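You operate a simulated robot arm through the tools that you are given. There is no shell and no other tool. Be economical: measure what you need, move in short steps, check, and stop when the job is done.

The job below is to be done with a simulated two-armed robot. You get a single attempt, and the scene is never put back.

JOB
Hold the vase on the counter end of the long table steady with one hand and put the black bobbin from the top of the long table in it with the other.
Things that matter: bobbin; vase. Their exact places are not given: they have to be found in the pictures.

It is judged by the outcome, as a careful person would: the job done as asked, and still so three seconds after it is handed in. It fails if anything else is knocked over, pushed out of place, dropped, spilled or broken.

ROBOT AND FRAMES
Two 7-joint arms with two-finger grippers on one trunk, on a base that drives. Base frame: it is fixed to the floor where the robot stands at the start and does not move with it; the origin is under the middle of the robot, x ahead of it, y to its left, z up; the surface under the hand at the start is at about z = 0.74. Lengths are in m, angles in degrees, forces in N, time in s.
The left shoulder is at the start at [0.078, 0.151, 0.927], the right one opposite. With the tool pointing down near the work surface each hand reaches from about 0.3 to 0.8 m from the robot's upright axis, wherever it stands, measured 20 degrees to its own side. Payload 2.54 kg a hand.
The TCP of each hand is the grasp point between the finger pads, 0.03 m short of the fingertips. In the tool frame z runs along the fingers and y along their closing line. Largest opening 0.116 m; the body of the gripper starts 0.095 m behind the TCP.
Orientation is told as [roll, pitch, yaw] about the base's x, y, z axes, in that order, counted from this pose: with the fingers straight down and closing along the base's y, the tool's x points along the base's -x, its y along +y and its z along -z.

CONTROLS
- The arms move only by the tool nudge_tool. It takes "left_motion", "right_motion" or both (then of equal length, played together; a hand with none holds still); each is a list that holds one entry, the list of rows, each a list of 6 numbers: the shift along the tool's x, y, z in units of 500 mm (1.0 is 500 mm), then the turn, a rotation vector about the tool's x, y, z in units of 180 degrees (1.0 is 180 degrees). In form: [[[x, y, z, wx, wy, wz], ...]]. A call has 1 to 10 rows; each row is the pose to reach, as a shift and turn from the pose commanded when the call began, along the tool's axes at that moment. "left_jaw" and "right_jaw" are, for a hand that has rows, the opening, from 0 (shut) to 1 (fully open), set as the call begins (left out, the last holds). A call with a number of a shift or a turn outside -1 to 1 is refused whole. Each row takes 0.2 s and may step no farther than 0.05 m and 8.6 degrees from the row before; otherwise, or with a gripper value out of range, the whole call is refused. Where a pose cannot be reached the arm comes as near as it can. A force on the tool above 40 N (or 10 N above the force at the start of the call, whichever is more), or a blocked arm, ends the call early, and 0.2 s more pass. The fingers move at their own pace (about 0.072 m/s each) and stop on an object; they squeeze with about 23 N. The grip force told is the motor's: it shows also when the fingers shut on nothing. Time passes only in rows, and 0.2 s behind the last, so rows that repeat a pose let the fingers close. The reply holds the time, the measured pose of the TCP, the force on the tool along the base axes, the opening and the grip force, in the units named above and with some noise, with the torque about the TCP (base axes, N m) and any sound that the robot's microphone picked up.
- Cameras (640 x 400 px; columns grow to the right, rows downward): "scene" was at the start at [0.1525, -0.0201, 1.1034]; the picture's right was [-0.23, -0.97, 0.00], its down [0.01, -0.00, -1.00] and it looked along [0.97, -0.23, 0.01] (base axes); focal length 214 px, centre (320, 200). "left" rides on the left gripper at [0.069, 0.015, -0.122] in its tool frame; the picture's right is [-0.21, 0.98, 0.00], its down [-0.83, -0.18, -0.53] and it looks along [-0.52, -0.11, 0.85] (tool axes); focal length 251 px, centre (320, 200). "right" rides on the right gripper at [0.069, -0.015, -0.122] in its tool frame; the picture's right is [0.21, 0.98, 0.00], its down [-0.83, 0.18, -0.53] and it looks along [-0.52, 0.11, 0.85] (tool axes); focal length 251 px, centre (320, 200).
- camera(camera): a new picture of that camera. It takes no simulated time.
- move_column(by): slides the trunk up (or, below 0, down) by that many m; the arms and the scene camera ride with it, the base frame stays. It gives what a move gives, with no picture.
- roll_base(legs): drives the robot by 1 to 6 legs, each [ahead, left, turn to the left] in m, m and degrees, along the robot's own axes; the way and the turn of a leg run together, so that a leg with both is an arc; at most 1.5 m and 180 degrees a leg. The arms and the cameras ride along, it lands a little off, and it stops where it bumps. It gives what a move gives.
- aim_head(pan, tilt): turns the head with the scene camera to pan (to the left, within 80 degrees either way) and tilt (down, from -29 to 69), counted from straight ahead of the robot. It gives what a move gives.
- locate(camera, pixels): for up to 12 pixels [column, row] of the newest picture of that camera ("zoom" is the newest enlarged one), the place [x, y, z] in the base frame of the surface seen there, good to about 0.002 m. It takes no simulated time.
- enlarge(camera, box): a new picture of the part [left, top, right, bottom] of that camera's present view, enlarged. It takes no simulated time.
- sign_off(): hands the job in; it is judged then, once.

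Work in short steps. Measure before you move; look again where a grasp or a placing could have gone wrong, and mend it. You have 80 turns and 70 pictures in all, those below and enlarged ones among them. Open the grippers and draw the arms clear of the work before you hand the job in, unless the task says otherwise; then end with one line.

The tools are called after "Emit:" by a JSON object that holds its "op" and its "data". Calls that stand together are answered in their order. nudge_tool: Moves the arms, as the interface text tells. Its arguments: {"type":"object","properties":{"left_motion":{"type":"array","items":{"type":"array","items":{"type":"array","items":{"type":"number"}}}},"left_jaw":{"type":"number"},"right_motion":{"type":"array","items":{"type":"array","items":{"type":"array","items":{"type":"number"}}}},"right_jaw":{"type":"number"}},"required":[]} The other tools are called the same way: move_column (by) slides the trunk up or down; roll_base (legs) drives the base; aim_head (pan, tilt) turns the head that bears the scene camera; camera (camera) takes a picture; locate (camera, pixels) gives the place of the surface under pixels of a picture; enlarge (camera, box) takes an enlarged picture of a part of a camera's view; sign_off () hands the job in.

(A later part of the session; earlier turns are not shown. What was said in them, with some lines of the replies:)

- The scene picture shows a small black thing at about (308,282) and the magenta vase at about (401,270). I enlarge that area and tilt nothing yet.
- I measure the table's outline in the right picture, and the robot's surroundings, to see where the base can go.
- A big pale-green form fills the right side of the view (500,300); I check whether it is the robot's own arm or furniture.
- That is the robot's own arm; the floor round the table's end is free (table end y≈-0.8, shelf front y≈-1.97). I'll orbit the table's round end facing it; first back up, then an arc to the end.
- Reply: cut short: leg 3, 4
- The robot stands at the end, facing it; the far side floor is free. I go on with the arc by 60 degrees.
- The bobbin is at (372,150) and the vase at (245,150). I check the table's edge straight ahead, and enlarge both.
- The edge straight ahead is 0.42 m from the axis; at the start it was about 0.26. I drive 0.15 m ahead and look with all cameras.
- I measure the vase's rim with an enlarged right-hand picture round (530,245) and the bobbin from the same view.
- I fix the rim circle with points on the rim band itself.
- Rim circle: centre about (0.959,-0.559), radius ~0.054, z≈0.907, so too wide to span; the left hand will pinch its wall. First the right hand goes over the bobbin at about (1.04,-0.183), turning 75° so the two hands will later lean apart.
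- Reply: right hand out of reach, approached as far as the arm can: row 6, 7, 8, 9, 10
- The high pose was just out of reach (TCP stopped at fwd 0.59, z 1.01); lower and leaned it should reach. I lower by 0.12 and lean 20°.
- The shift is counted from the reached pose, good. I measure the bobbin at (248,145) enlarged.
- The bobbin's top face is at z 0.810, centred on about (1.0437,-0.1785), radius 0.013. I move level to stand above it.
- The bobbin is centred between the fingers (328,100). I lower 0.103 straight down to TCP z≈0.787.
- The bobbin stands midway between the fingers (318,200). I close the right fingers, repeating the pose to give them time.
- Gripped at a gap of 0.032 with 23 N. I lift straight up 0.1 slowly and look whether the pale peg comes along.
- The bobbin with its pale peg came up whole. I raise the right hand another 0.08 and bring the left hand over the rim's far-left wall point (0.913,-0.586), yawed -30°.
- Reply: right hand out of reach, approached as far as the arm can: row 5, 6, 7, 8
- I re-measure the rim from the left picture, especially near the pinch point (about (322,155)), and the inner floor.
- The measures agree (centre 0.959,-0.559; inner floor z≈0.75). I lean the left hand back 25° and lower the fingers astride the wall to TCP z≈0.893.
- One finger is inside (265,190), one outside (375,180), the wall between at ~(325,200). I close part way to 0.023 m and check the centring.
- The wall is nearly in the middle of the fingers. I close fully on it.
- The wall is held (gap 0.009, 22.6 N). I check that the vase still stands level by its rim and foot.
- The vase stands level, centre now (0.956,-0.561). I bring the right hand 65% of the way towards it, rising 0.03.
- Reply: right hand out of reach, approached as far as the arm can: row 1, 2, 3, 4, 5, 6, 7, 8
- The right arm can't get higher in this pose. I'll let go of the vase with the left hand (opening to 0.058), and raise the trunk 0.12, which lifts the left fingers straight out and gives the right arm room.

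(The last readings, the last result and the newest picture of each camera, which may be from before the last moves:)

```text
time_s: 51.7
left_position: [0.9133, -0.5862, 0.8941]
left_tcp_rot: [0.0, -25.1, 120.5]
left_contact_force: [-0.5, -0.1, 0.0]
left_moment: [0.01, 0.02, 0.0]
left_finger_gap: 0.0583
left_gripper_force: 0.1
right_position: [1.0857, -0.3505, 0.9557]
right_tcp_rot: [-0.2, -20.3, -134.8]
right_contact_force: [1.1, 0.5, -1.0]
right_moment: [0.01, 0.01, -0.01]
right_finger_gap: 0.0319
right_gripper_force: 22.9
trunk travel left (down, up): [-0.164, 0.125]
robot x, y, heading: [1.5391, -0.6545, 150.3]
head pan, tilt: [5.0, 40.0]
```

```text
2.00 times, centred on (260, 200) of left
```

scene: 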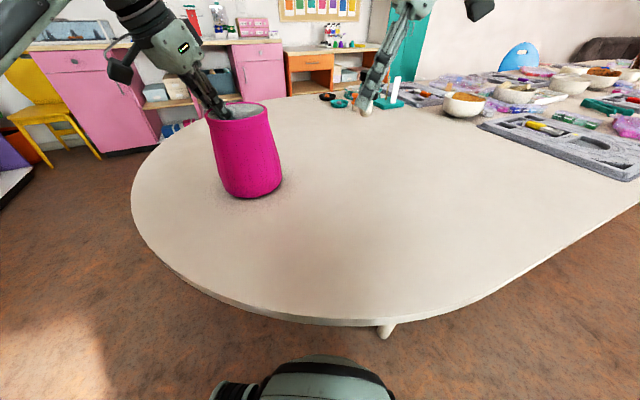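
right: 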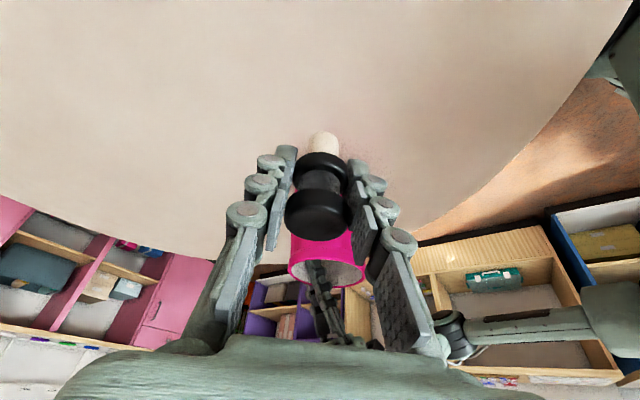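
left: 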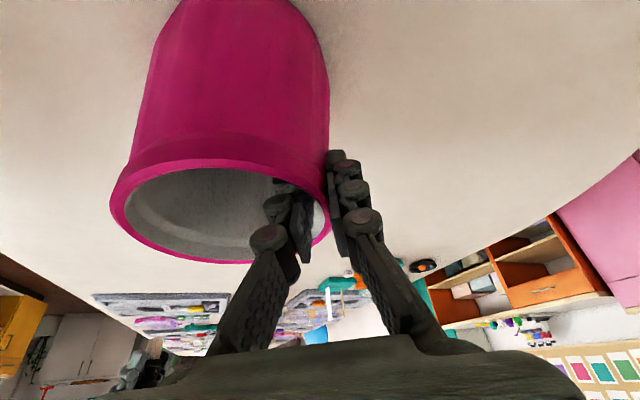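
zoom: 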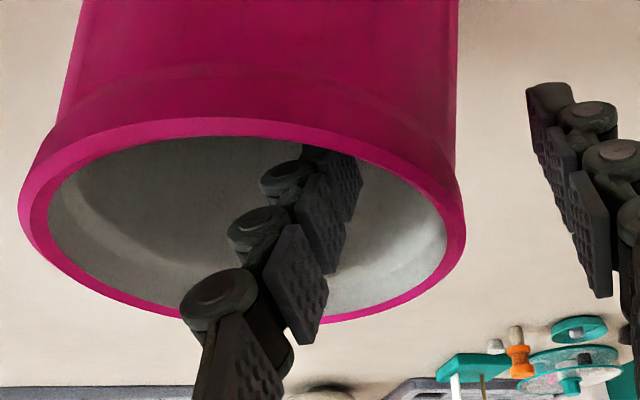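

The fingers are clear of the wall on both sides; I raise the trunk by 0.12.

Emit:
{"op": "move_column", "data": {"by": 0.12}}

Emit:
{"op": "camera", "data": {"camera": "scene"}}

```text
time_s: 53.2
left_position: [0.9142, -0.5862, 1.0142]
left_tcp_rot: [0.0, -25.0, 120.5]
left_contact_force: [-0.2, -0.7, -0.8]
left_moment: [0.01, 0.01, -0.05]
left_finger_gap: 0.0581
left_gripper_force: 0.1
right_position: [1.0849, -0.3511, 1.0742]
right_tcp_rot: [-0.3, -20.1, -134.9]
right_contact_force: [0.1, 0.4, -1.4]
right_moment: [0.0, -0.01, -0.01]
right_finger_gap: 0.0318
right_gripper_force: 22.9
trunk travel left (down, up): [-0.284, 0.005]
robot x, y, heading: [1.5429, -0.6594, 150.6]
head pan, tilt: [5.0, 40.0]
```

```text
36 pictures are left
```

scene: 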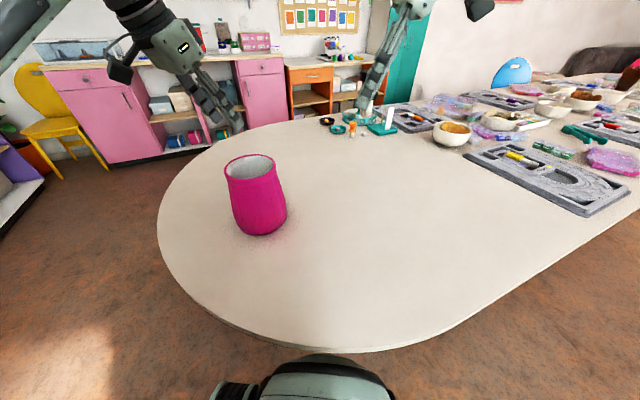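

I lower the left fingers astride the wall again by 0.12 and, at once, bring the right hand half way (to about (1.025,-0.451,0.994)).

Emit:
{"op": "nudge_tool", "data": {"left_motion": [[[0.0254, 0, 0.0544, 0, 0, 0], [0.0507, 0, 0.1088, 0, 0, 0], [0.076, 0, 0.1631, 0, 0, 0], [0.0887, 0, 0.1903, 0, 0, 0], [0.1014, 0, 0.2175, 0, 0, 0], [0.1014, 0, 0.2175, 0, 0, 0]]], "left_jaw": 0.5, "right_motion": [[[-0.0316, 0.0108, 0.0455, 0, 0, 0], [-0.0631, 0.0216, 0.091, 0, 0, 0], [-0.0947, 0.0324, 0.1366, 0, 0, 0], [-0.1262, 0.0432, 0.1821, 0, 0, 0], [-0.1578, 0.054, 0.2276, 0, 0, 0], [-0.1578, 0.054, 0.2276, 0, 0, 0]]], "right_jaw": 0}}

Emit:
{"op": "camera", "data": {"camera": "left"}}

Emit:
{"op": "camera", "data": {"camera": "scene"}}

```text
time_s: 54.6
left_position: [0.914, -0.5857, 0.893]
left_tcp_rot: [0.1, -25.0, 120.4]
left_contact_force: [1.0, -0.9, 0.7]
left_moment: [-0.07, -0.01, 0.01]
left_finger_gap: 0.0579
left_gripper_force: 0.1
right_position: [1.1004, -0.4066, 1.007]
right_tcp_rot: [-0.3, -20.4, -134.9]
right_contact_force: [0.1, -1.1, -0.3]
right_moment: [0.0, -0.01, 0.01]
right_finger_gap: 0.0319
right_gripper_force: 23.4
right hand out of reach, approached as far as the arm can: row 1, 2, 3, 4, 5, 6
trunk travel left (down, up): [-0.284, 0.005]
robot x, y, heading: [1.542, -0.6601, 150.4]
head pan, tilt: [5.0, 40.0]
```

```text
35 pictures are left
```

left: 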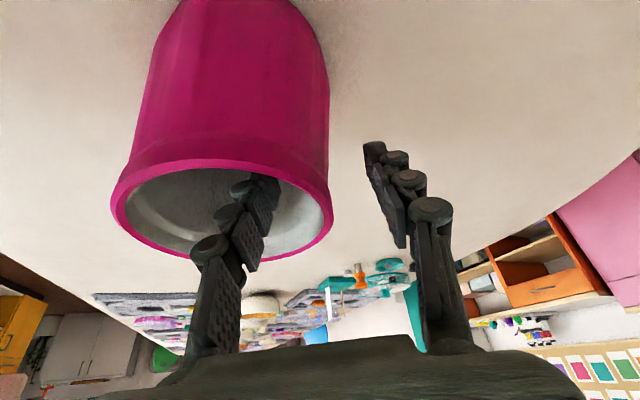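

```text
34 pictures are left
```

scene: 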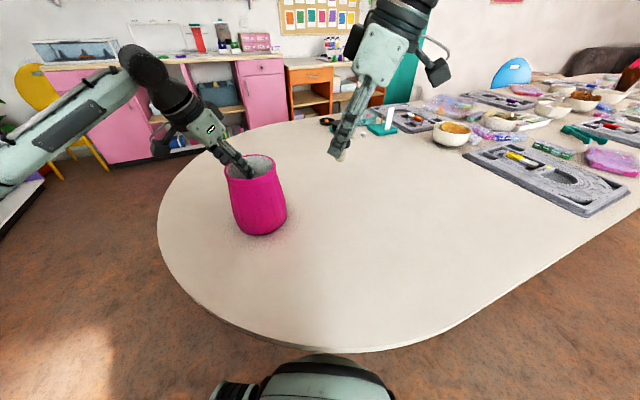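

Still limited, so it is the wrist yaw rather than height. I turn the right hand back 30° about the vertical, then see whether it can get to the same point.

Emit:
{"op": "nudge_tool", "data": {"right_motion": [[[0, 0, 0, 0.0143, 0, 0.0392], [0, 0, 0, 0.0285, 0, 0.0784], [0, 0, 0, 0.0428, 0, 0.1175], [0, 0, 0, 0.057, 0, 0.1567], [-0.06, 0.02, -0.02, 0.057, 0, 0.1567], [-0.12, 0.04, 0.0, 0.057, 0, 0.1567], [-0.12, 0.04, 0.0, 0.057, 0, 0.1567]]], "right_jaw": 0}}

```text
time_s: 56.2
left_position: [0.9131, -0.5854, 0.8936]
left_tcp_rot: [0.1, -25.0, 120.6]
left_contact_force: [-0.1, -0.4, 0.2]
left_moment: [0.0, 0.0, -0.01]
left_finger_gap: 0.0579
left_gripper_force: 0.0
right_position: [1.116, -0.4087, 1.0175]
right_tcp_rot: [0.0, -20.4, -164.9]
right_contact_force: [-0.2, 0.4, -1.6]
right_moment: [-0.02, -0.03, 0.07]
right_finger_gap: 0.0321
right_gripper_force: 22.6
right hand out of reach, approached as far as the arm can: row 3, 4, 5, 6, 7
trunk travel left (down, up): [-0.284, 0.005]
robot x, y, heading: [1.5389, -0.657, 150.5]
head pan, tilt: [5.0, 40.0]
```

The limit remains near the midline at this distance. I test whether the arm can cross the midline closer in (fwd 0.40, left 0.05), to decide where the base should stand.

Emit:
{"op": "nudge_tool", "data": {"right_motion": [[[0.0177, 0.066, -0.0065, 0, 0, 0], [0.0353, 0.132, -0.013, 0, 0, 0], [0.053, 0.198, -0.0195, 0, 0, 0], [0.053, 0.198, -0.0195, 0, 0, 0]]], "right_jaw": 0}}

Emit:
{"op": "camera", "data": {"camera": "scene"}}

```text
time_s: 57.2
left_position: [0.9124, -0.585, 0.893]
left_tcp_rot: [0.1, -25.1, 120.5]
left_contact_force: [-0.5, 0.1, 0.6]
left_moment: [0.02, 0.01, 0.0]
left_finger_gap: 0.0578
left_gripper_force: 0.1
right_position: [1.1782, -0.4587, 1.0097]
right_tcp_rot: [0.1, -20.5, -164.9]
right_contact_force: [-0.2, 0.1, -1.7]
right_moment: [0.02, 0.0, 0.0]
right_finger_gap: 0.032
right_gripper_force: 23.2
right hand out of reach, approached as far as the arm can: row 1, 2, 3, 4
trunk travel left (down, up): [-0.284, 0.005]
robot x, y, heading: [1.5408, -0.6546, 150.4]
head pan, tilt: [5.0, 40.0]
```

```text
33 pictures are left
```

scene: 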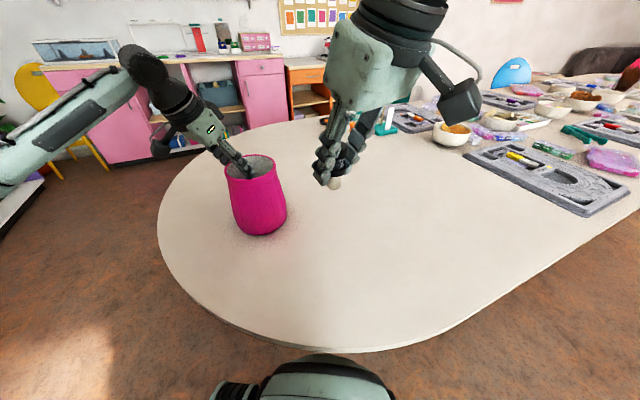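

The right hand cannot cross the robot's midline, so the vase should be on the midline. I raise the left hand straight up 0.13 and orbit the base about 35° back so that the vase is straight ahead at about 0.47 m.

Emit:
{"op": "nudge_tool", "data": {"left_motion": [[[-0.0275, 0, -0.0589, 0, 0, 0], [-0.055, 0, -0.1178, 0, 0, 0], [-0.0825, 0, -0.1767, 0, 0, 0], [-0.11, 0, -0.2356, 0, 0, 0], [-0.11, 0, -0.2356, 0, 0, 0]]], "left_jaw": 0.5}}

Emit:
{"op": "roll_base", "data": {"legs": [[0, 0.503, -34]]}}

Emit:
{"op": "camera", "data": {"camera": "scene"}}

```text
time_s: 58.4
left_position: [0.9125, -0.5861, 1.0225]
left_tcp_rot: [0.0, -25.0, 120.4]
left_contact_force: [-0.5, 0.2, -0.3]
left_moment: [0.01, 0.03, 0.0]
left_finger_gap: 0.058
left_gripper_force: 0.0
right_position: [1.1762, -0.4586, 1.01]
right_tcp_rot: [0.1, -20.5, -164.9]
right_contact_force: [-0.8, -0.8, 0.1]
right_moment: [-0.01, -0.02, 0.0]
right_finger_gap: 0.032
right_gripper_force: 23.2
trunk travel left (down, up): [-0.284, 0.005]
robot x, y, heading: [1.5417, -0.6575, 150.4]
head pan, tilt: [5.0, 40.0]
```

```text
time_s: 63.8
left_position: [0.6994, -0.5895, 1.0223]
left_tcp_rot: [-0.1, -25.0, 86.5]
left_contact_force: [0.9, -0.2, -0.4]
left_moment: [0.01, 0.04, -0.01]
left_finger_gap: 0.0579
left_gripper_force: 0.1
right_position: [0.9875, -0.631, 1.0098]
right_tcp_rot: [0.1, -20.4, 161.2]
right_contact_force: [0.7, -0.4, -0.5]
right_moment: [0.02, 0.03, -0.03]
right_finger_gap: 0.0319
right_gripper_force: 23.1
trunk travel left (down, up): [-0.284, 0.005]
robot x, y, heading: [1.1819, -1.0003, 116.7]
head pan, tilt: [5.0, 40.0]
```

```text
32 pictures are left
```

scene: 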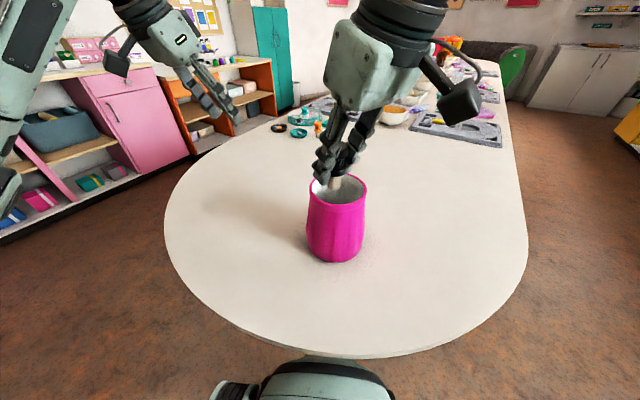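

The vase is now straight ahead (fwd 0.49, left 0.005). I roll a little ahead 0.03 and left 0.03 to suit the right hand, and re-measure the rim.

Emit:
{"op": "roll_base", "data": {"legs": [[0.03, 0.03, 0]]}}

Emit:
{"op": "enlarge", "data": {"camera": "scene", "box": [250, 140, 410, 290]}}

Emit:
{"op": "camera", "data": {"camera": "left"}}

```text
time_s: 64.7
left_position: [0.6593, -0.577, 1.0224]
left_tcp_rot: [0.1, -25.1, 86.5]
left_contact_force: [0.2, 0.4, -0.4]
left_moment: [-0.02, -0.02, 0.0]
left_finger_gap: 0.0579
left_gripper_force: 0.0
right_position: [0.948, -0.6184, 1.0098]
right_tcp_rot: [0.1, -20.4, 161.2]
right_contact_force: [-0.3, -0.2, -0.1]
right_moment: [-0.02, -0.02, 0.0]
right_finger_gap: 0.032
right_gripper_force: 23.4
trunk travel left (down, up): [-0.284, 0.005]
robot x, y, heading: [1.1373, -0.9861, 116.5]
head pan, tilt: [5.0, 40.0]
```

```text
2.67 times, centred on (330, 215) of scene
```

zoom: 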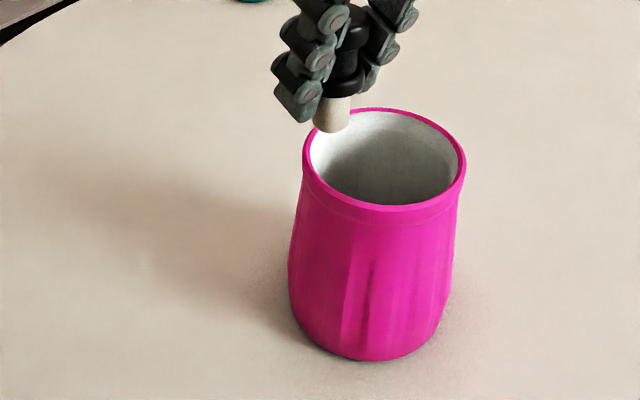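

```text
30 pictures are left
```

left: 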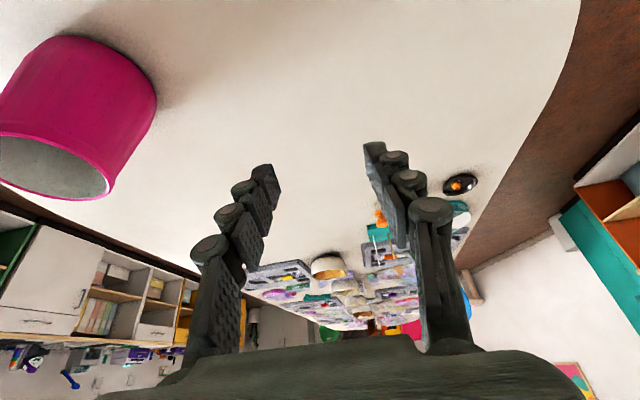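

I take rim points from the enlarged picture to be sure of the centre.

Emit:
{"op": "locate", "data": {"camera": "zoom", "pixels": [[306, 160], [325, 190], [385, 209], [440, 190], [462, 160], [440, 125], [395, 110], [370, 190]]}}

```text
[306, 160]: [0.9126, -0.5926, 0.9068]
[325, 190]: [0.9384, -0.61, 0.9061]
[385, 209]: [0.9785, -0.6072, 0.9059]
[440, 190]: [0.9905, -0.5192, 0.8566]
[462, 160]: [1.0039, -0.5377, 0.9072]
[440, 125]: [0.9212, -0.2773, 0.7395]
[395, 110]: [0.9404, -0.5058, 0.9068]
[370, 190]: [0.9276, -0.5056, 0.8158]
```

Rim centre (0.957,-0.559). I move the right hand off to its side (and turn it 25° more) so the left hand can come in.

Emit:
{"op": "nudge_tool", "data": {"right_motion": [[[0.0365, -0.0705, -0.024, -0.0119, 0, -0.0327], [0.073, -0.141, -0.048, -0.0238, 0, -0.0653], [0.1095, -0.2115, -0.072, -0.0356, 0, -0.098], [0.146, -0.282, -0.096, -0.0475, 0, -0.1306], [0.146, -0.282, -0.096, -0.0475, 0, -0.1306]]], "right_jaw": 0}}

```text
time_s: 65.9
left_position: [0.6597, -0.5765, 1.0232]
left_tcp_rot: [0.0, -25.0, 86.6]
left_contact_force: [-0.3, 0.4, -0.6]
left_moment: [0.01, -0.02, 0.03]
left_finger_gap: 0.0581
left_gripper_force: 0.1
right_position: [1.0739, -0.5125, 1.0283]
right_tcp_rot: [0.0, -20.6, -173.7]
right_contact_force: [-0.1, -0.8, -0.5]
right_moment: [0.02, -0.02, 0.0]
right_finger_gap: 0.032
right_gripper_force: 23.0
trunk travel left (down, up): [-0.284, 0.005]
robot x, y, heading: [1.1387, -0.9871, 116.4]
head pan, tilt: [5.0, 40.0]
```

I move the left hand level to above the pinch point (0.904,-0.556).

Emit:
{"op": "nudge_tool", "data": {"left_motion": [[[-0.0108, -0.0807, 0.005, 0, 0, 0], [-0.0216, -0.1613, 0.0101, 0, 0, 0], [-0.0324, -0.242, 0.0151, 0, 0, 0], [-0.0431, -0.3227, 0.0201, 0, 0, 0], [-0.0539, -0.4033, 0.0252, 0, 0, 0], [-0.0647, -0.484, 0.0302, 0, 0, 0], [-0.0647, -0.484, 0.0302, 0, 0, 0]]], "left_jaw": 0.5}}

Emit:
{"op": "camera", "data": {"camera": "left"}}

```text
time_s: 67.5
left_position: [0.9034, -0.556, 1.0229]
left_tcp_rot: [-0.1, -25.0, 86.5]
left_contact_force: [0.0, 0.1, 0.8]
left_moment: [0.01, -0.03, 0.04]
left_finger_gap: 0.0581
left_gripper_force: 0.1
right_position: [1.0739, -0.5121, 1.0294]
right_tcp_rot: [-0.1, -20.4, -173.7]
right_contact_force: [0.2, -0.1, -1.7]
right_moment: [0.0, 0.01, -0.02]
right_finger_gap: 0.0319
right_gripper_force: 23.2
trunk travel left (down, up): [-0.284, 0.005]
robot x, y, heading: [1.1375, -0.9865, 116.7]
head pan, tilt: [5.0, 40.0]
```

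```text
29 pictures are left
```

left: 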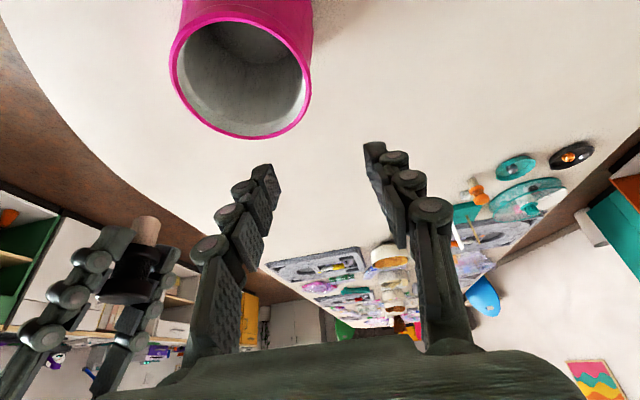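

Reached exactly. I lower the left hand 0.13 astride the wall.

Emit:
{"op": "nudge_tool", "data": {"left_motion": [[[0.0275, 0, 0.0589, 0, 0, 0], [0.055, 0, 0.1178, 0, 0, 0], [0.0825, 0, 0.1767, 0, 0, 0], [0.0963, 0, 0.2062, 0, 0, 0], [0.11, 0, 0.2356, 0, 0, 0], [0.11, 0, 0.2356, 0, 0, 0]]], "left_jaw": 0.5}}

Emit:
{"op": "camera", "data": {"camera": "left"}}

```text
time_s: 68.9
left_position: [0.9031, -0.5559, 0.8929]
left_tcp_rot: [-0.1, -25.0, 86.5]
left_contact_force: [-0.1, 0.4, 0.3]
left_moment: [0.01, -0.01, 0.01]
left_finger_gap: 0.0577
left_gripper_force: 0.1
right_position: [1.0747, -0.5129, 1.0286]
right_tcp_rot: [-0.1, -20.4, -173.7]
right_contact_force: [-0.1, 0.1, -0.5]
right_moment: [-0.02, -0.03, -0.01]
right_finger_gap: 0.0321
right_gripper_force: 22.5
trunk travel left (down, up): [-0.284, 0.005]
robot x, y, heading: [1.1335, -0.9866, 116.4]
head pan, tilt: [5.0, 40.0]
```

```text
28 pictures are left
```

left: 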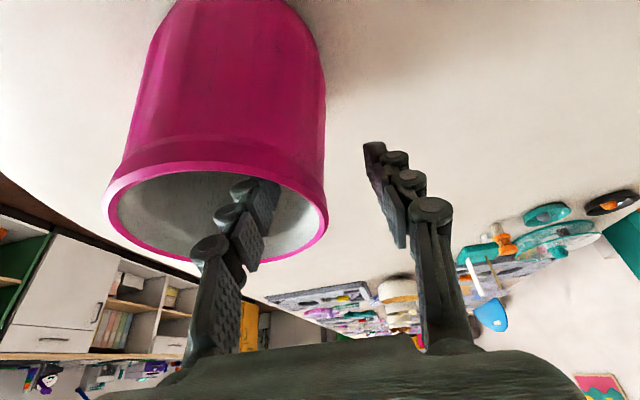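

The wall sits slightly towards the inner finger; I shift 2 mm that way and close on it.

Emit:
{"op": "nudge_tool", "data": {"left_motion": [[[0, -0.004, 0, 0, 0, 0], [0, -0.004, 0, 0, 0, 0], [0, -0.004, 0, 0, 0, 0], [0, -0.004, 0, 0, 0, 0]]], "left_jaw": 0}}

Emit:
{"op": "camera", "data": {"camera": "left"}}

Emit:
{"op": "camera", "data": {"camera": "scene"}}

```text
time_s: 69.9
left_position: [0.9061, -0.556, 0.8936]
left_tcp_rot: [0.0, -25.0, 86.5]
left_contact_force: [-0.3, 1.3, 0.8]
left_moment: [0.03, 0.52, -0.02]
left_finger_gap: 0.0125
left_gripper_force: 22.8
right_position: [1.0752, -0.5128, 1.029]
right_tcp_rot: [-0.1, -20.4, -173.8]
right_contact_force: [-1.0, -0.2, -0.1]
right_moment: [0.01, 0.03, -0.03]
right_finger_gap: 0.0318
right_gripper_force: 23.5
trunk travel left (down, up): [-0.284, 0.005]
robot x, y, heading: [1.1381, -0.9843, 116.5]
head pan, tilt: [5.0, 40.0]
```

```text
27 pictures are left
```

left: 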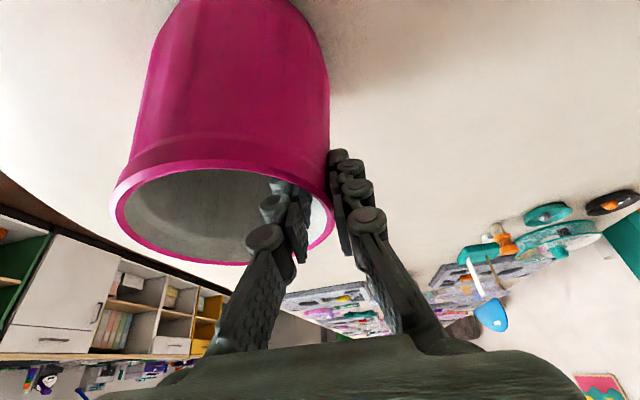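

```text
26 pictures are left
```

scene: 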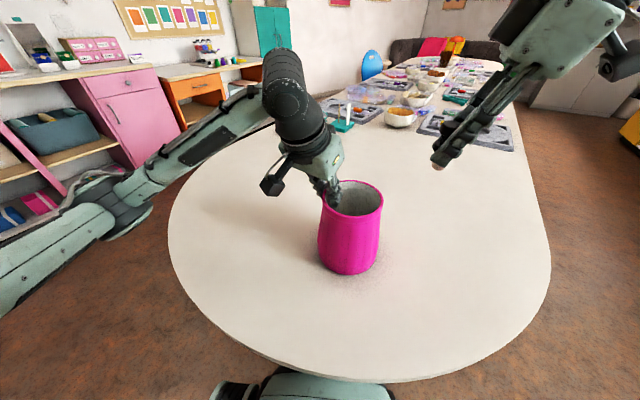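

The vase is held (22.8 N). I measure the rim again for the release point.

Emit:
{"op": "enlarge", "data": {"camera": "scene", "box": [290, 160, 410, 280]}}

Emit:
{"op": "locate", "data": {"camera": "scene", "pixels": [[322, 203], [335, 212], [352, 216], [370, 210], [381, 198], [372, 184], [352, 181]]}}

```text
3.33 times, centred on (350, 220) of scene
```

zoom: 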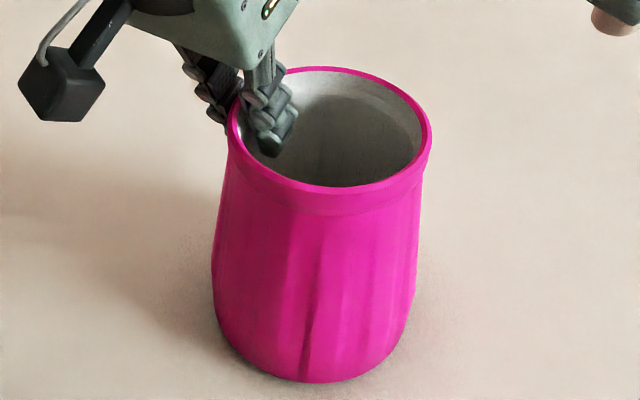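

```text
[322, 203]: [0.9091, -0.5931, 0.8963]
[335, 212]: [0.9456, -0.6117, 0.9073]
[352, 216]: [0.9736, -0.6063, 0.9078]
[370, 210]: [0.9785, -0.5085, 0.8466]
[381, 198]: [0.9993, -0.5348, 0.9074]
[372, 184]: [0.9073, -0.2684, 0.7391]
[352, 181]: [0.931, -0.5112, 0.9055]
```

The vase is level, centre about (0.956,-0.559). I bring the right hand to hover over (0.964,-0.5585) at z≈0.985, with the bobbin's foot still above the rim.

Emit:
{"op": "nudge_tool", "data": {"right_motion": [[[-0.0466, -0.0167, 0.0404, 0, 0, 0], [-0.0933, -0.0334, 0.0808, 0, 0, 0], [-0.1399, -0.0501, 0.1211, 0, 0, 0], [-0.1865, -0.0668, 0.1615, 0, 0, 0], [-0.1865, -0.0668, 0.1615, 0, 0, 0]]], "right_jaw": 0}}

Emit:
{"op": "camera", "data": {"camera": "scene"}}

Emit:
{"op": "camera", "data": {"camera": "right"}}

```text
time_s: 71.1
left_position: [0.9057, -0.5564, 0.8928]
left_tcp_rot: [-0.1, -25.0, 86.4]
left_contact_force: [-1.5, -0.5, -0.3]
left_moment: [-0.17, 0.56, -0.01]
left_finger_gap: 0.0124
left_gripper_force: 22.9
right_position: [0.9566, -0.4917, 0.9868]
right_tcp_rot: [0.0, -20.5, -173.7]
right_contact_force: [0.3, 0.1, -1.2]
right_moment: [0.0, 0.0, 0.01]
right_finger_gap: 0.0318
right_gripper_force: 23.1
trunk travel left (down, up): [-0.284, 0.005]
robot x, y, heading: [1.1367, -0.9843, 116.5]
head pan, tilt: [5.0, 40.0]
```

```text
24 pictures are left
```

scene: 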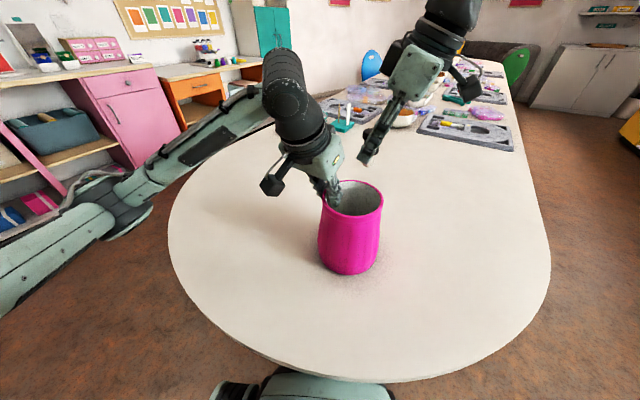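

```text
23 pictures are left
```

right: 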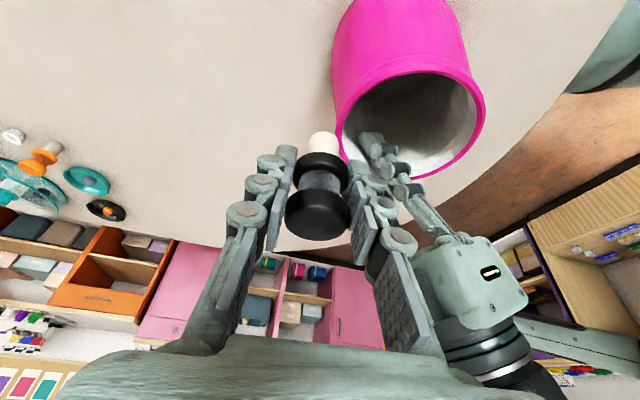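

I had the tool's y sign wrong (y points to -y world here), so the hand went to y=-0.49; nothing was touched. I now go to (0.99,-0.555,0.99), staying on the side away from the left gripper.

Emit:
{"op": "nudge_tool", "data": {"right_motion": [[[0.0617, 0.0073, -0.0224, 0, 0, 0], [0.0546, 0.07, -0.023, 0, 0, 0], [0.0474, 0.1332, -0.0236, 0, 0, 0], [0.0474, 0.1332, -0.0236, 0, 0, 0]]], "right_jaw": 0}}

Emit:
{"op": "camera", "data": {"camera": "right"}}

Emit:
{"op": "enlarge", "data": {"camera": "scene", "box": [250, 90, 442, 210]}}

Emit:
{"op": "camera", "data": {"camera": "left"}}

```text
time_s: 72.1
left_position: [0.9046, -0.5578, 0.8927]
left_tcp_rot: [0.0, -25.0, 86.4]
left_contact_force: [-0.3, -0.9, 0.2]
left_moment: [-0.23, 0.45, -0.04]
left_finger_gap: 0.012
left_gripper_force: 23.2
right_position: [0.9895, -0.5553, 0.989]
right_tcp_rot: [-0.1, -20.4, -173.6]
right_contact_force: [0.7, 0.2, -1.0]
right_moment: [0.01, 0.01, -0.01]
right_finger_gap: 0.0317
right_gripper_force: 23.3
trunk travel left (down, up): [-0.284, 0.005]
robot x, y, heading: [1.1421, -0.986, 116.5]
head pan, tilt: [5.0, 40.0]
```

```text
22 pictures are left
```

right: 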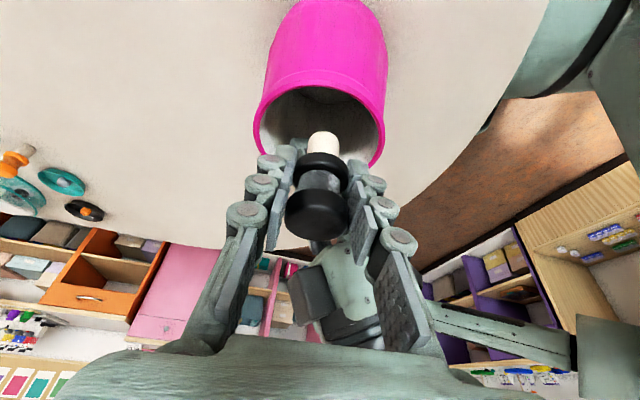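

```text
3.33 times, centred on (346, 150) of scene
```

zoom: 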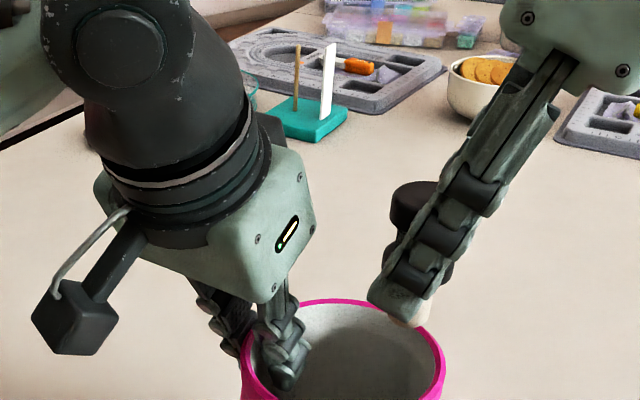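

```text
20 pictures are left
```

left: 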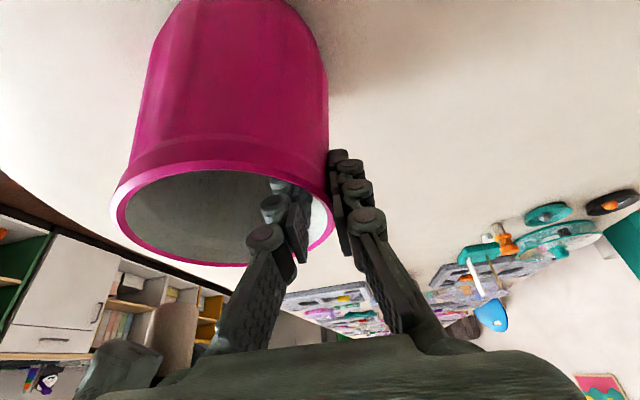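

The gap to the left palm looks fair. I lower to about z 0.917 in small rows, leading slightly inward, and look.

Emit:
{"op": "nudge_tool", "data": {"right_motion": [[[0.0028, 0, 0.0352, 0, 0, 0], [0.0056, 0, 0.0704, 0, 0, 0], [0.0118, -0.0012, 0.108, 0, 0, 0], [0.0181, -0.0025, 0.1457, 0, 0, 0], [0.0181, -0.0025, 0.1457, 0, 0, 0]]], "right_jaw": 0}}

Emit:
{"op": "enlarge", "data": {"camera": "scene", "box": [250, 110, 442, 230]}}

Emit:
{"op": "camera", "data": {"camera": "right"}}

```text
time_s: 73.3
left_position: [0.906, -0.5569, 0.8919]
left_tcp_rot: [-0.1, -25.0, 86.4]
left_contact_force: [-1.4, -1.6, 0.6]
left_moment: [-0.36, 0.57, 0.0]
left_finger_gap: 0.0118
left_gripper_force: 23.0
right_position: [0.9716, -0.5554, 0.9167]
right_tcp_rot: [-0.2, -20.4, -173.8]
right_contact_force: [0.8, 0.2, -1.1]
right_moment: [0.01, 0.01, 0.0]
right_finger_gap: 0.032
right_gripper_force: 23.2
trunk travel left (down, up): [-0.284, 0.005]
robot x, y, heading: [1.1374, -0.9874, 116.4]
head pan, tilt: [5.0, 40.0]
```

```text
3.33 times, centred on (346, 170) of scene
```

zoom: 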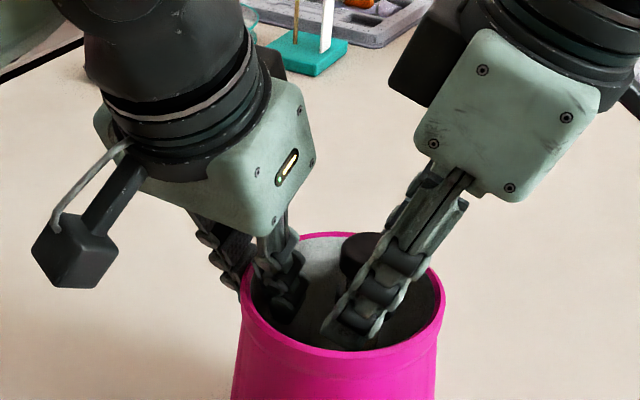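

```text
18 pictures are left
```

right: 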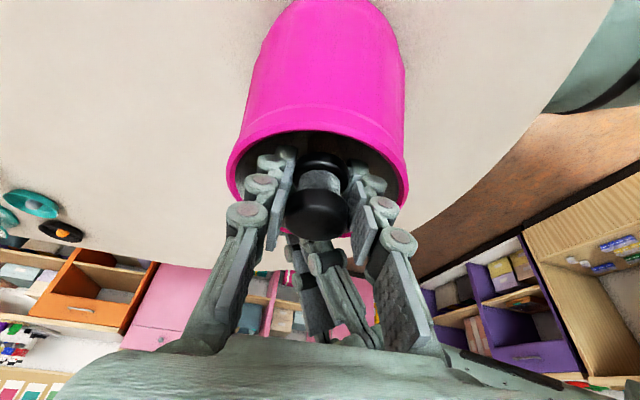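

The bobbin is within the mouth, with clear gaps all round. I lower another 0.036.

Emit:
{"op": "nudge_tool", "data": {"right_motion": [[[0.0045, 0, 0.0239, 0, 0, 0], [0.009, 0, 0.0479, 0, 0, 0], [0.0134, 0, 0.0718, 0, 0, 0], [0.0134, 0, 0.0718, 0, 0, 0]]], "right_jaw": 0}}

Emit:
{"op": "enlarge", "data": {"camera": "scene", "box": [250, 110, 442, 230]}}

Emit:
{"op": "enlarge", "data": {"camera": "right", "box": [200, 80, 440, 280]}}

```text
time_s: 74.3
left_position: [0.905, -0.5569, 0.8922]
left_tcp_rot: [0.0, -25.0, 86.5]
left_contact_force: [-1.1, -1.2, -0.1]
left_moment: [-0.28, 0.66, -0.07]
left_finger_gap: 0.0121
left_gripper_force: 22.3
right_position: [0.966, -0.5552, 0.8807]
right_tcp_rot: [-0.2, -20.4, -173.7]
right_contact_force: [-0.3, -0.3, -1.0]
right_moment: [-0.02, -0.03, 0.0]
right_finger_gap: 0.0319
right_gripper_force: 23.3
trunk travel left (down, up): [-0.284, 0.005]
robot x, y, heading: [1.1397, -0.9855, 116.2]
head pan, tilt: [5.0, 40.0]
```

```text
3.33 times, centred on (346, 170) of scene
```

zoom: 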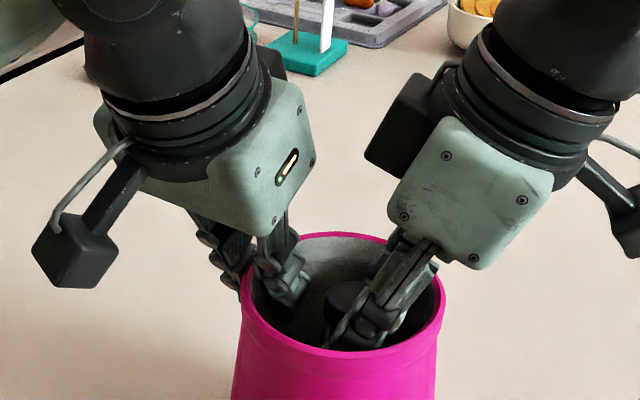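

```text
2.00 times, centred on (320, 180) of right
```

zoom: 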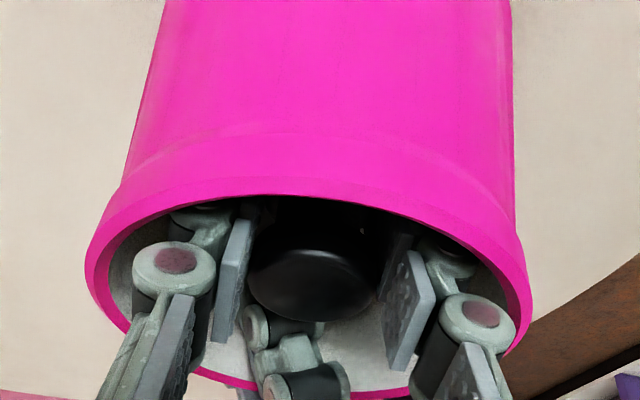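

The bobbin is inside, fingers near the walls, so I open only to about 0.040 m (jaw 0.34) to let it drop.

Emit:
{"op": "nudge_tool", "data": {"right_motion": [[[0, 0, 0, 0, 0, 0], [0, 0, 0, 0, 0, 0], [0, 0, 0, 0, 0, 0]]], "right_jaw": 0.34}}

Emit:
{"op": "enlarge", "data": {"camera": "right", "box": [200, 80, 440, 280]}}

```text
time_s: 75.1
left_position: [0.9047, -0.556, 0.8929]
left_tcp_rot: [0.0, -25.0, 86.5]
left_contact_force: [-2.0, 0.6, -0.2]
left_moment: [-0.16, 0.61, -0.03]
left_finger_gap: 0.0121
left_gripper_force: 23.2
right_position: [0.9661, -0.555, 0.8803]
right_tcp_rot: [-0.2, -20.4, -173.7]
right_contact_force: [-1.4, 0.0, 0.3]
right_moment: [-0.03, -0.03, -0.01]
right_finger_gap: 0.0397
right_gripper_force: 0.0
trunk travel left (down, up): [-0.284, 0.005]
robot x, y, heading: [1.1408, -0.9871, 116.6]
head pan, tilt: [5.0, 40.0]
```

```text
2.00 times, centred on (320, 180) of right
```

zoom: 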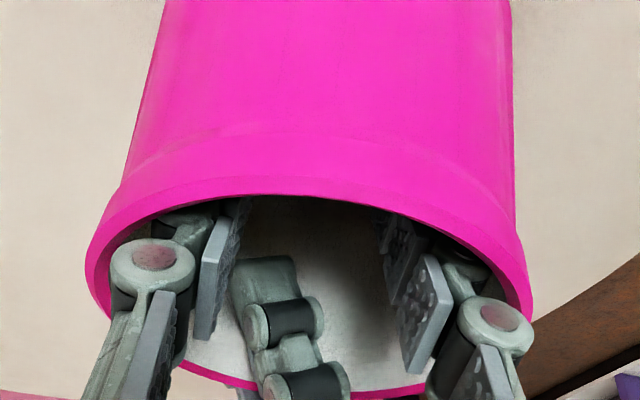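

The bobbin has dropped into the vase. I draw the right hand out by the same way and then aside.

Emit:
{"op": "nudge_tool", "data": {"right_motion": [[[-0.0067, 0, -0.0359, 0, 0, 0], [-0.0134, 0, -0.0718, 0, 0, 0], [-0.0196, 0.0013, -0.1095, 0, 0, 0], [-0.0252, 0.0025, -0.1471, 0, 0, 0], [-0.0315, 0.0025, -0.2175, 0, 0, 0], [0.047, 0.0025, -0.246, 0, 0, 0], [0.125, 0.0025, -0.2745, 0, 0, 0], [0.2, 0.0025, -0.3, 0, 0, 0], [0.2, 0.0025, -0.3, 0, 0, 0]]], "right_jaw": 0.34}}

Emit:
{"op": "enlarge", "data": {"camera": "scene", "box": [250, 130, 442, 290]}}

Emit:
{"op": "camera", "data": {"camera": "left"}}

```text
time_s: 77.1
left_position: [0.9049, -0.5561, 0.8911]
left_tcp_rot: [0.0, -25.0, 86.5]
left_contact_force: [-0.3, -0.4, -1.1]
left_moment: [-0.13, 0.53, -0.01]
left_finger_gap: 0.0117
left_gripper_force: 22.7
right_position: [1.1114, -0.5409, 0.9871]
right_tcp_rot: [-0.2, -20.4, -173.7]
right_contact_force: [-0.6, 0.1, -0.3]
right_moment: [0.02, 0.0, 0.04]
right_finger_gap: 0.0394
right_gripper_force: 0.0
trunk travel left (down, up): [-0.284, 0.005]
robot x, y, heading: [1.1398, -0.9877, 116.5]
head pan, tilt: [5.0, 40.0]
```

```text
2.50 times, centred on (346, 210) of scene
```

zoom: 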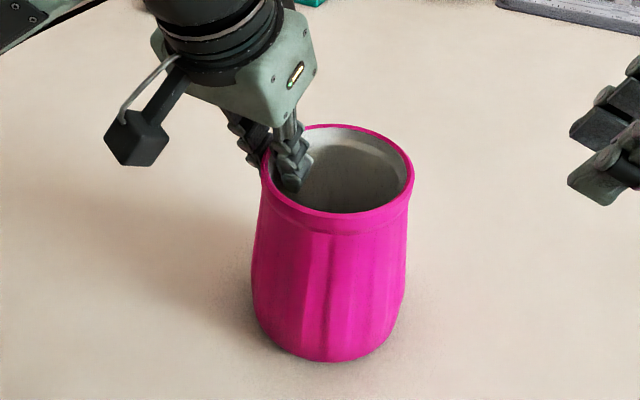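

```text
13 pictures are left
```

left: 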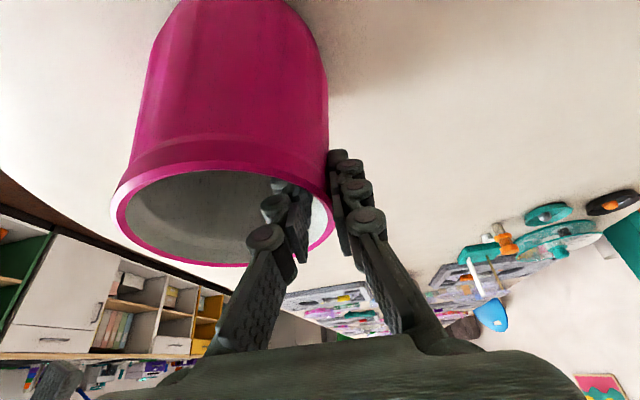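

The vase stands upright. I open the left fingers to 0.058 and then lift the left hand straight out.

Emit:
{"op": "nudge_tool", "data": {"left_motion": [[[0, 0, 0, 0, 0, 0], [0, 0, 0, 0, 0, 0], [0, 0, 0, 0, 0, 0], [-0.0138, 0, -0.0295, 0, 0, 0], [-0.0275, 0, -0.0589, 0, 0, 0], [-0.055, 0, -0.1178, 0, 0, 0], [-0.0825, 0, -0.1767, 0, 0, 0], [-0.11, 0, -0.2356, 0, 0, 0], [-0.11, 0, -0.2356, 0, 0, 0]]], "left_jaw": 0.5}}

Emit:
{"op": "camera", "data": {"camera": "left"}}

```text
time_s: 79.1
left_position: [0.9037, -0.5572, 1.0223]
left_tcp_rot: [0.0, -25.0, 86.5]
left_contact_force: [0.6, -1.3, 0.8]
left_moment: [-0.02, 0.0, -0.04]
left_finger_gap: 0.058
left_gripper_force: 0.1
right_position: [1.1115, -0.5408, 0.9869]
right_tcp_rot: [-0.1, -20.4, -173.7]
right_contact_force: [-0.4, -1.5, 0.4]
right_moment: [0.02, -0.04, -0.03]
right_finger_gap: 0.0396
right_gripper_force: 0.1
trunk travel left (down, up): [-0.284, 0.005]
robot x, y, heading: [1.1374, -0.9861, 116.5]
head pan, tilt: [5.0, 40.0]
```

```text
12 pictures are left
```

left: 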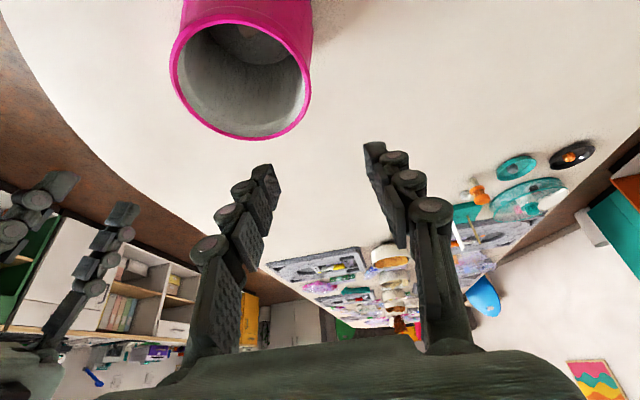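

I draw the left hand away to its side and open both hands fully, then look into the vase.

Emit:
{"op": "nudge_tool", "data": {"left_motion": [[[0, 0.08, -0.01, 0, 0, 0], [0, 0.16, -0.02, 0, 0, 0], [0, 0.24, -0.03, 0, 0, 0], [0, 0.32, -0.04, 0, 0, 0], [0, 0.32, -0.04, 0, 0, 0]]], "left_jaw": 1, "right_motion": [[[0.03, 0, -0.03, 0, 0, 0], [0.06, 0, -0.06, 0, 0, 0], [0.09, 0, -0.09, 0, 0, 0], [0.12, 0, -0.12, 0, 0, 0], [0.12, 0, -0.12, 0, 0, 0]]], "right_jaw": 1}}

Emit:
{"op": "camera", "data": {"camera": "scene"}}

Emit:
{"op": "enlarge", "data": {"camera": "scene", "box": [300, 160, 400, 290]}}

Emit:
{"op": "enlarge", "data": {"camera": "left", "box": [0, 0, 240, 150]}}

```text
time_s: 80.3
left_position: [0.7446, -0.5547, 1.0405]
left_tcp_rot: [0.0, -25.0, 86.4]
left_contact_force: [-0.6, -0.5, -0.2]
left_moment: [0.0, 0.03, 0.02]
left_finger_gap: 0.116
left_gripper_force: 0.1
right_position: [1.1884, -0.5322, 1.0228]
right_tcp_rot: [-0.1, -20.3, -173.8]
right_contact_force: [-0.6, 0.0, 0.2]
right_moment: [0.01, -0.02, 0.04]
right_finger_gap: 0.1159
right_gripper_force: 0.0
trunk travel left (down, up): [-0.284, 0.005]
robot x, y, heading: [1.1381, -0.9889, 116.5]
head pan, tilt: [5.0, 40.0]
```

```text
11 pictures are left
```

scene: 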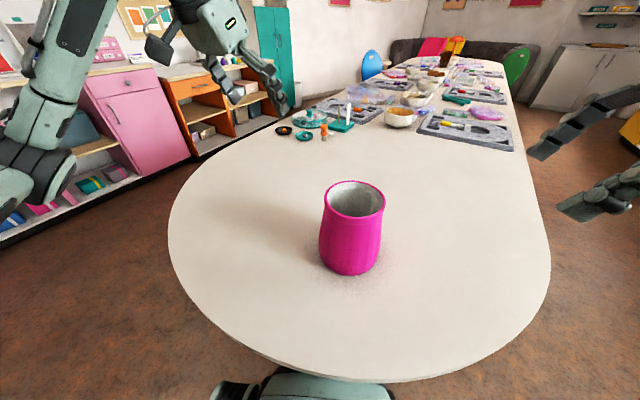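

```text
3.08 times, centred on (350, 225) of scene
```

zoom: 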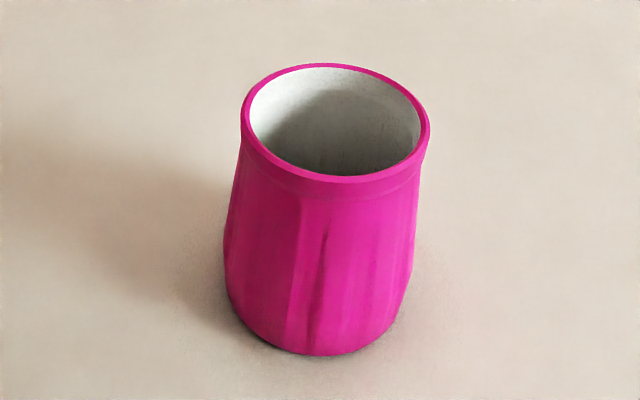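

```text
2.67 times, centred on (120, 75) of left
```

zoom: 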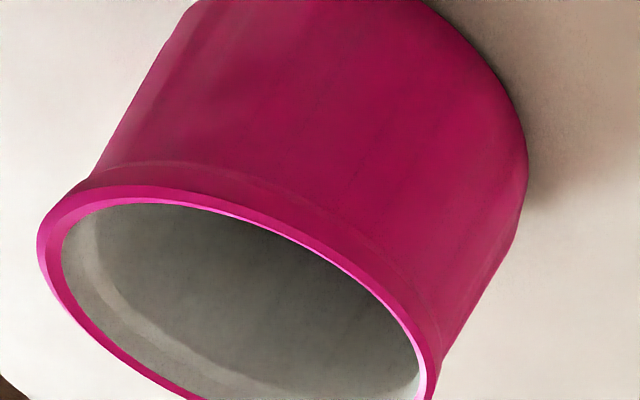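

Both hands are open and clear, the vase stands upright and level, nothing else was touched, and no bobbin is on the table or in the fingers: it was let go inside the mouth. I hand the job in.

Emit:
{"op": "sign_off", "data": {}}

```text
The job is handed in.
```

The left hand held the vase steady by its rim while the right hand let the black bobbin go inside it. The vase is upright and both hands are clear. The bobbin can't be seen from these camera angles, but it isn't on the table or in the fingers.
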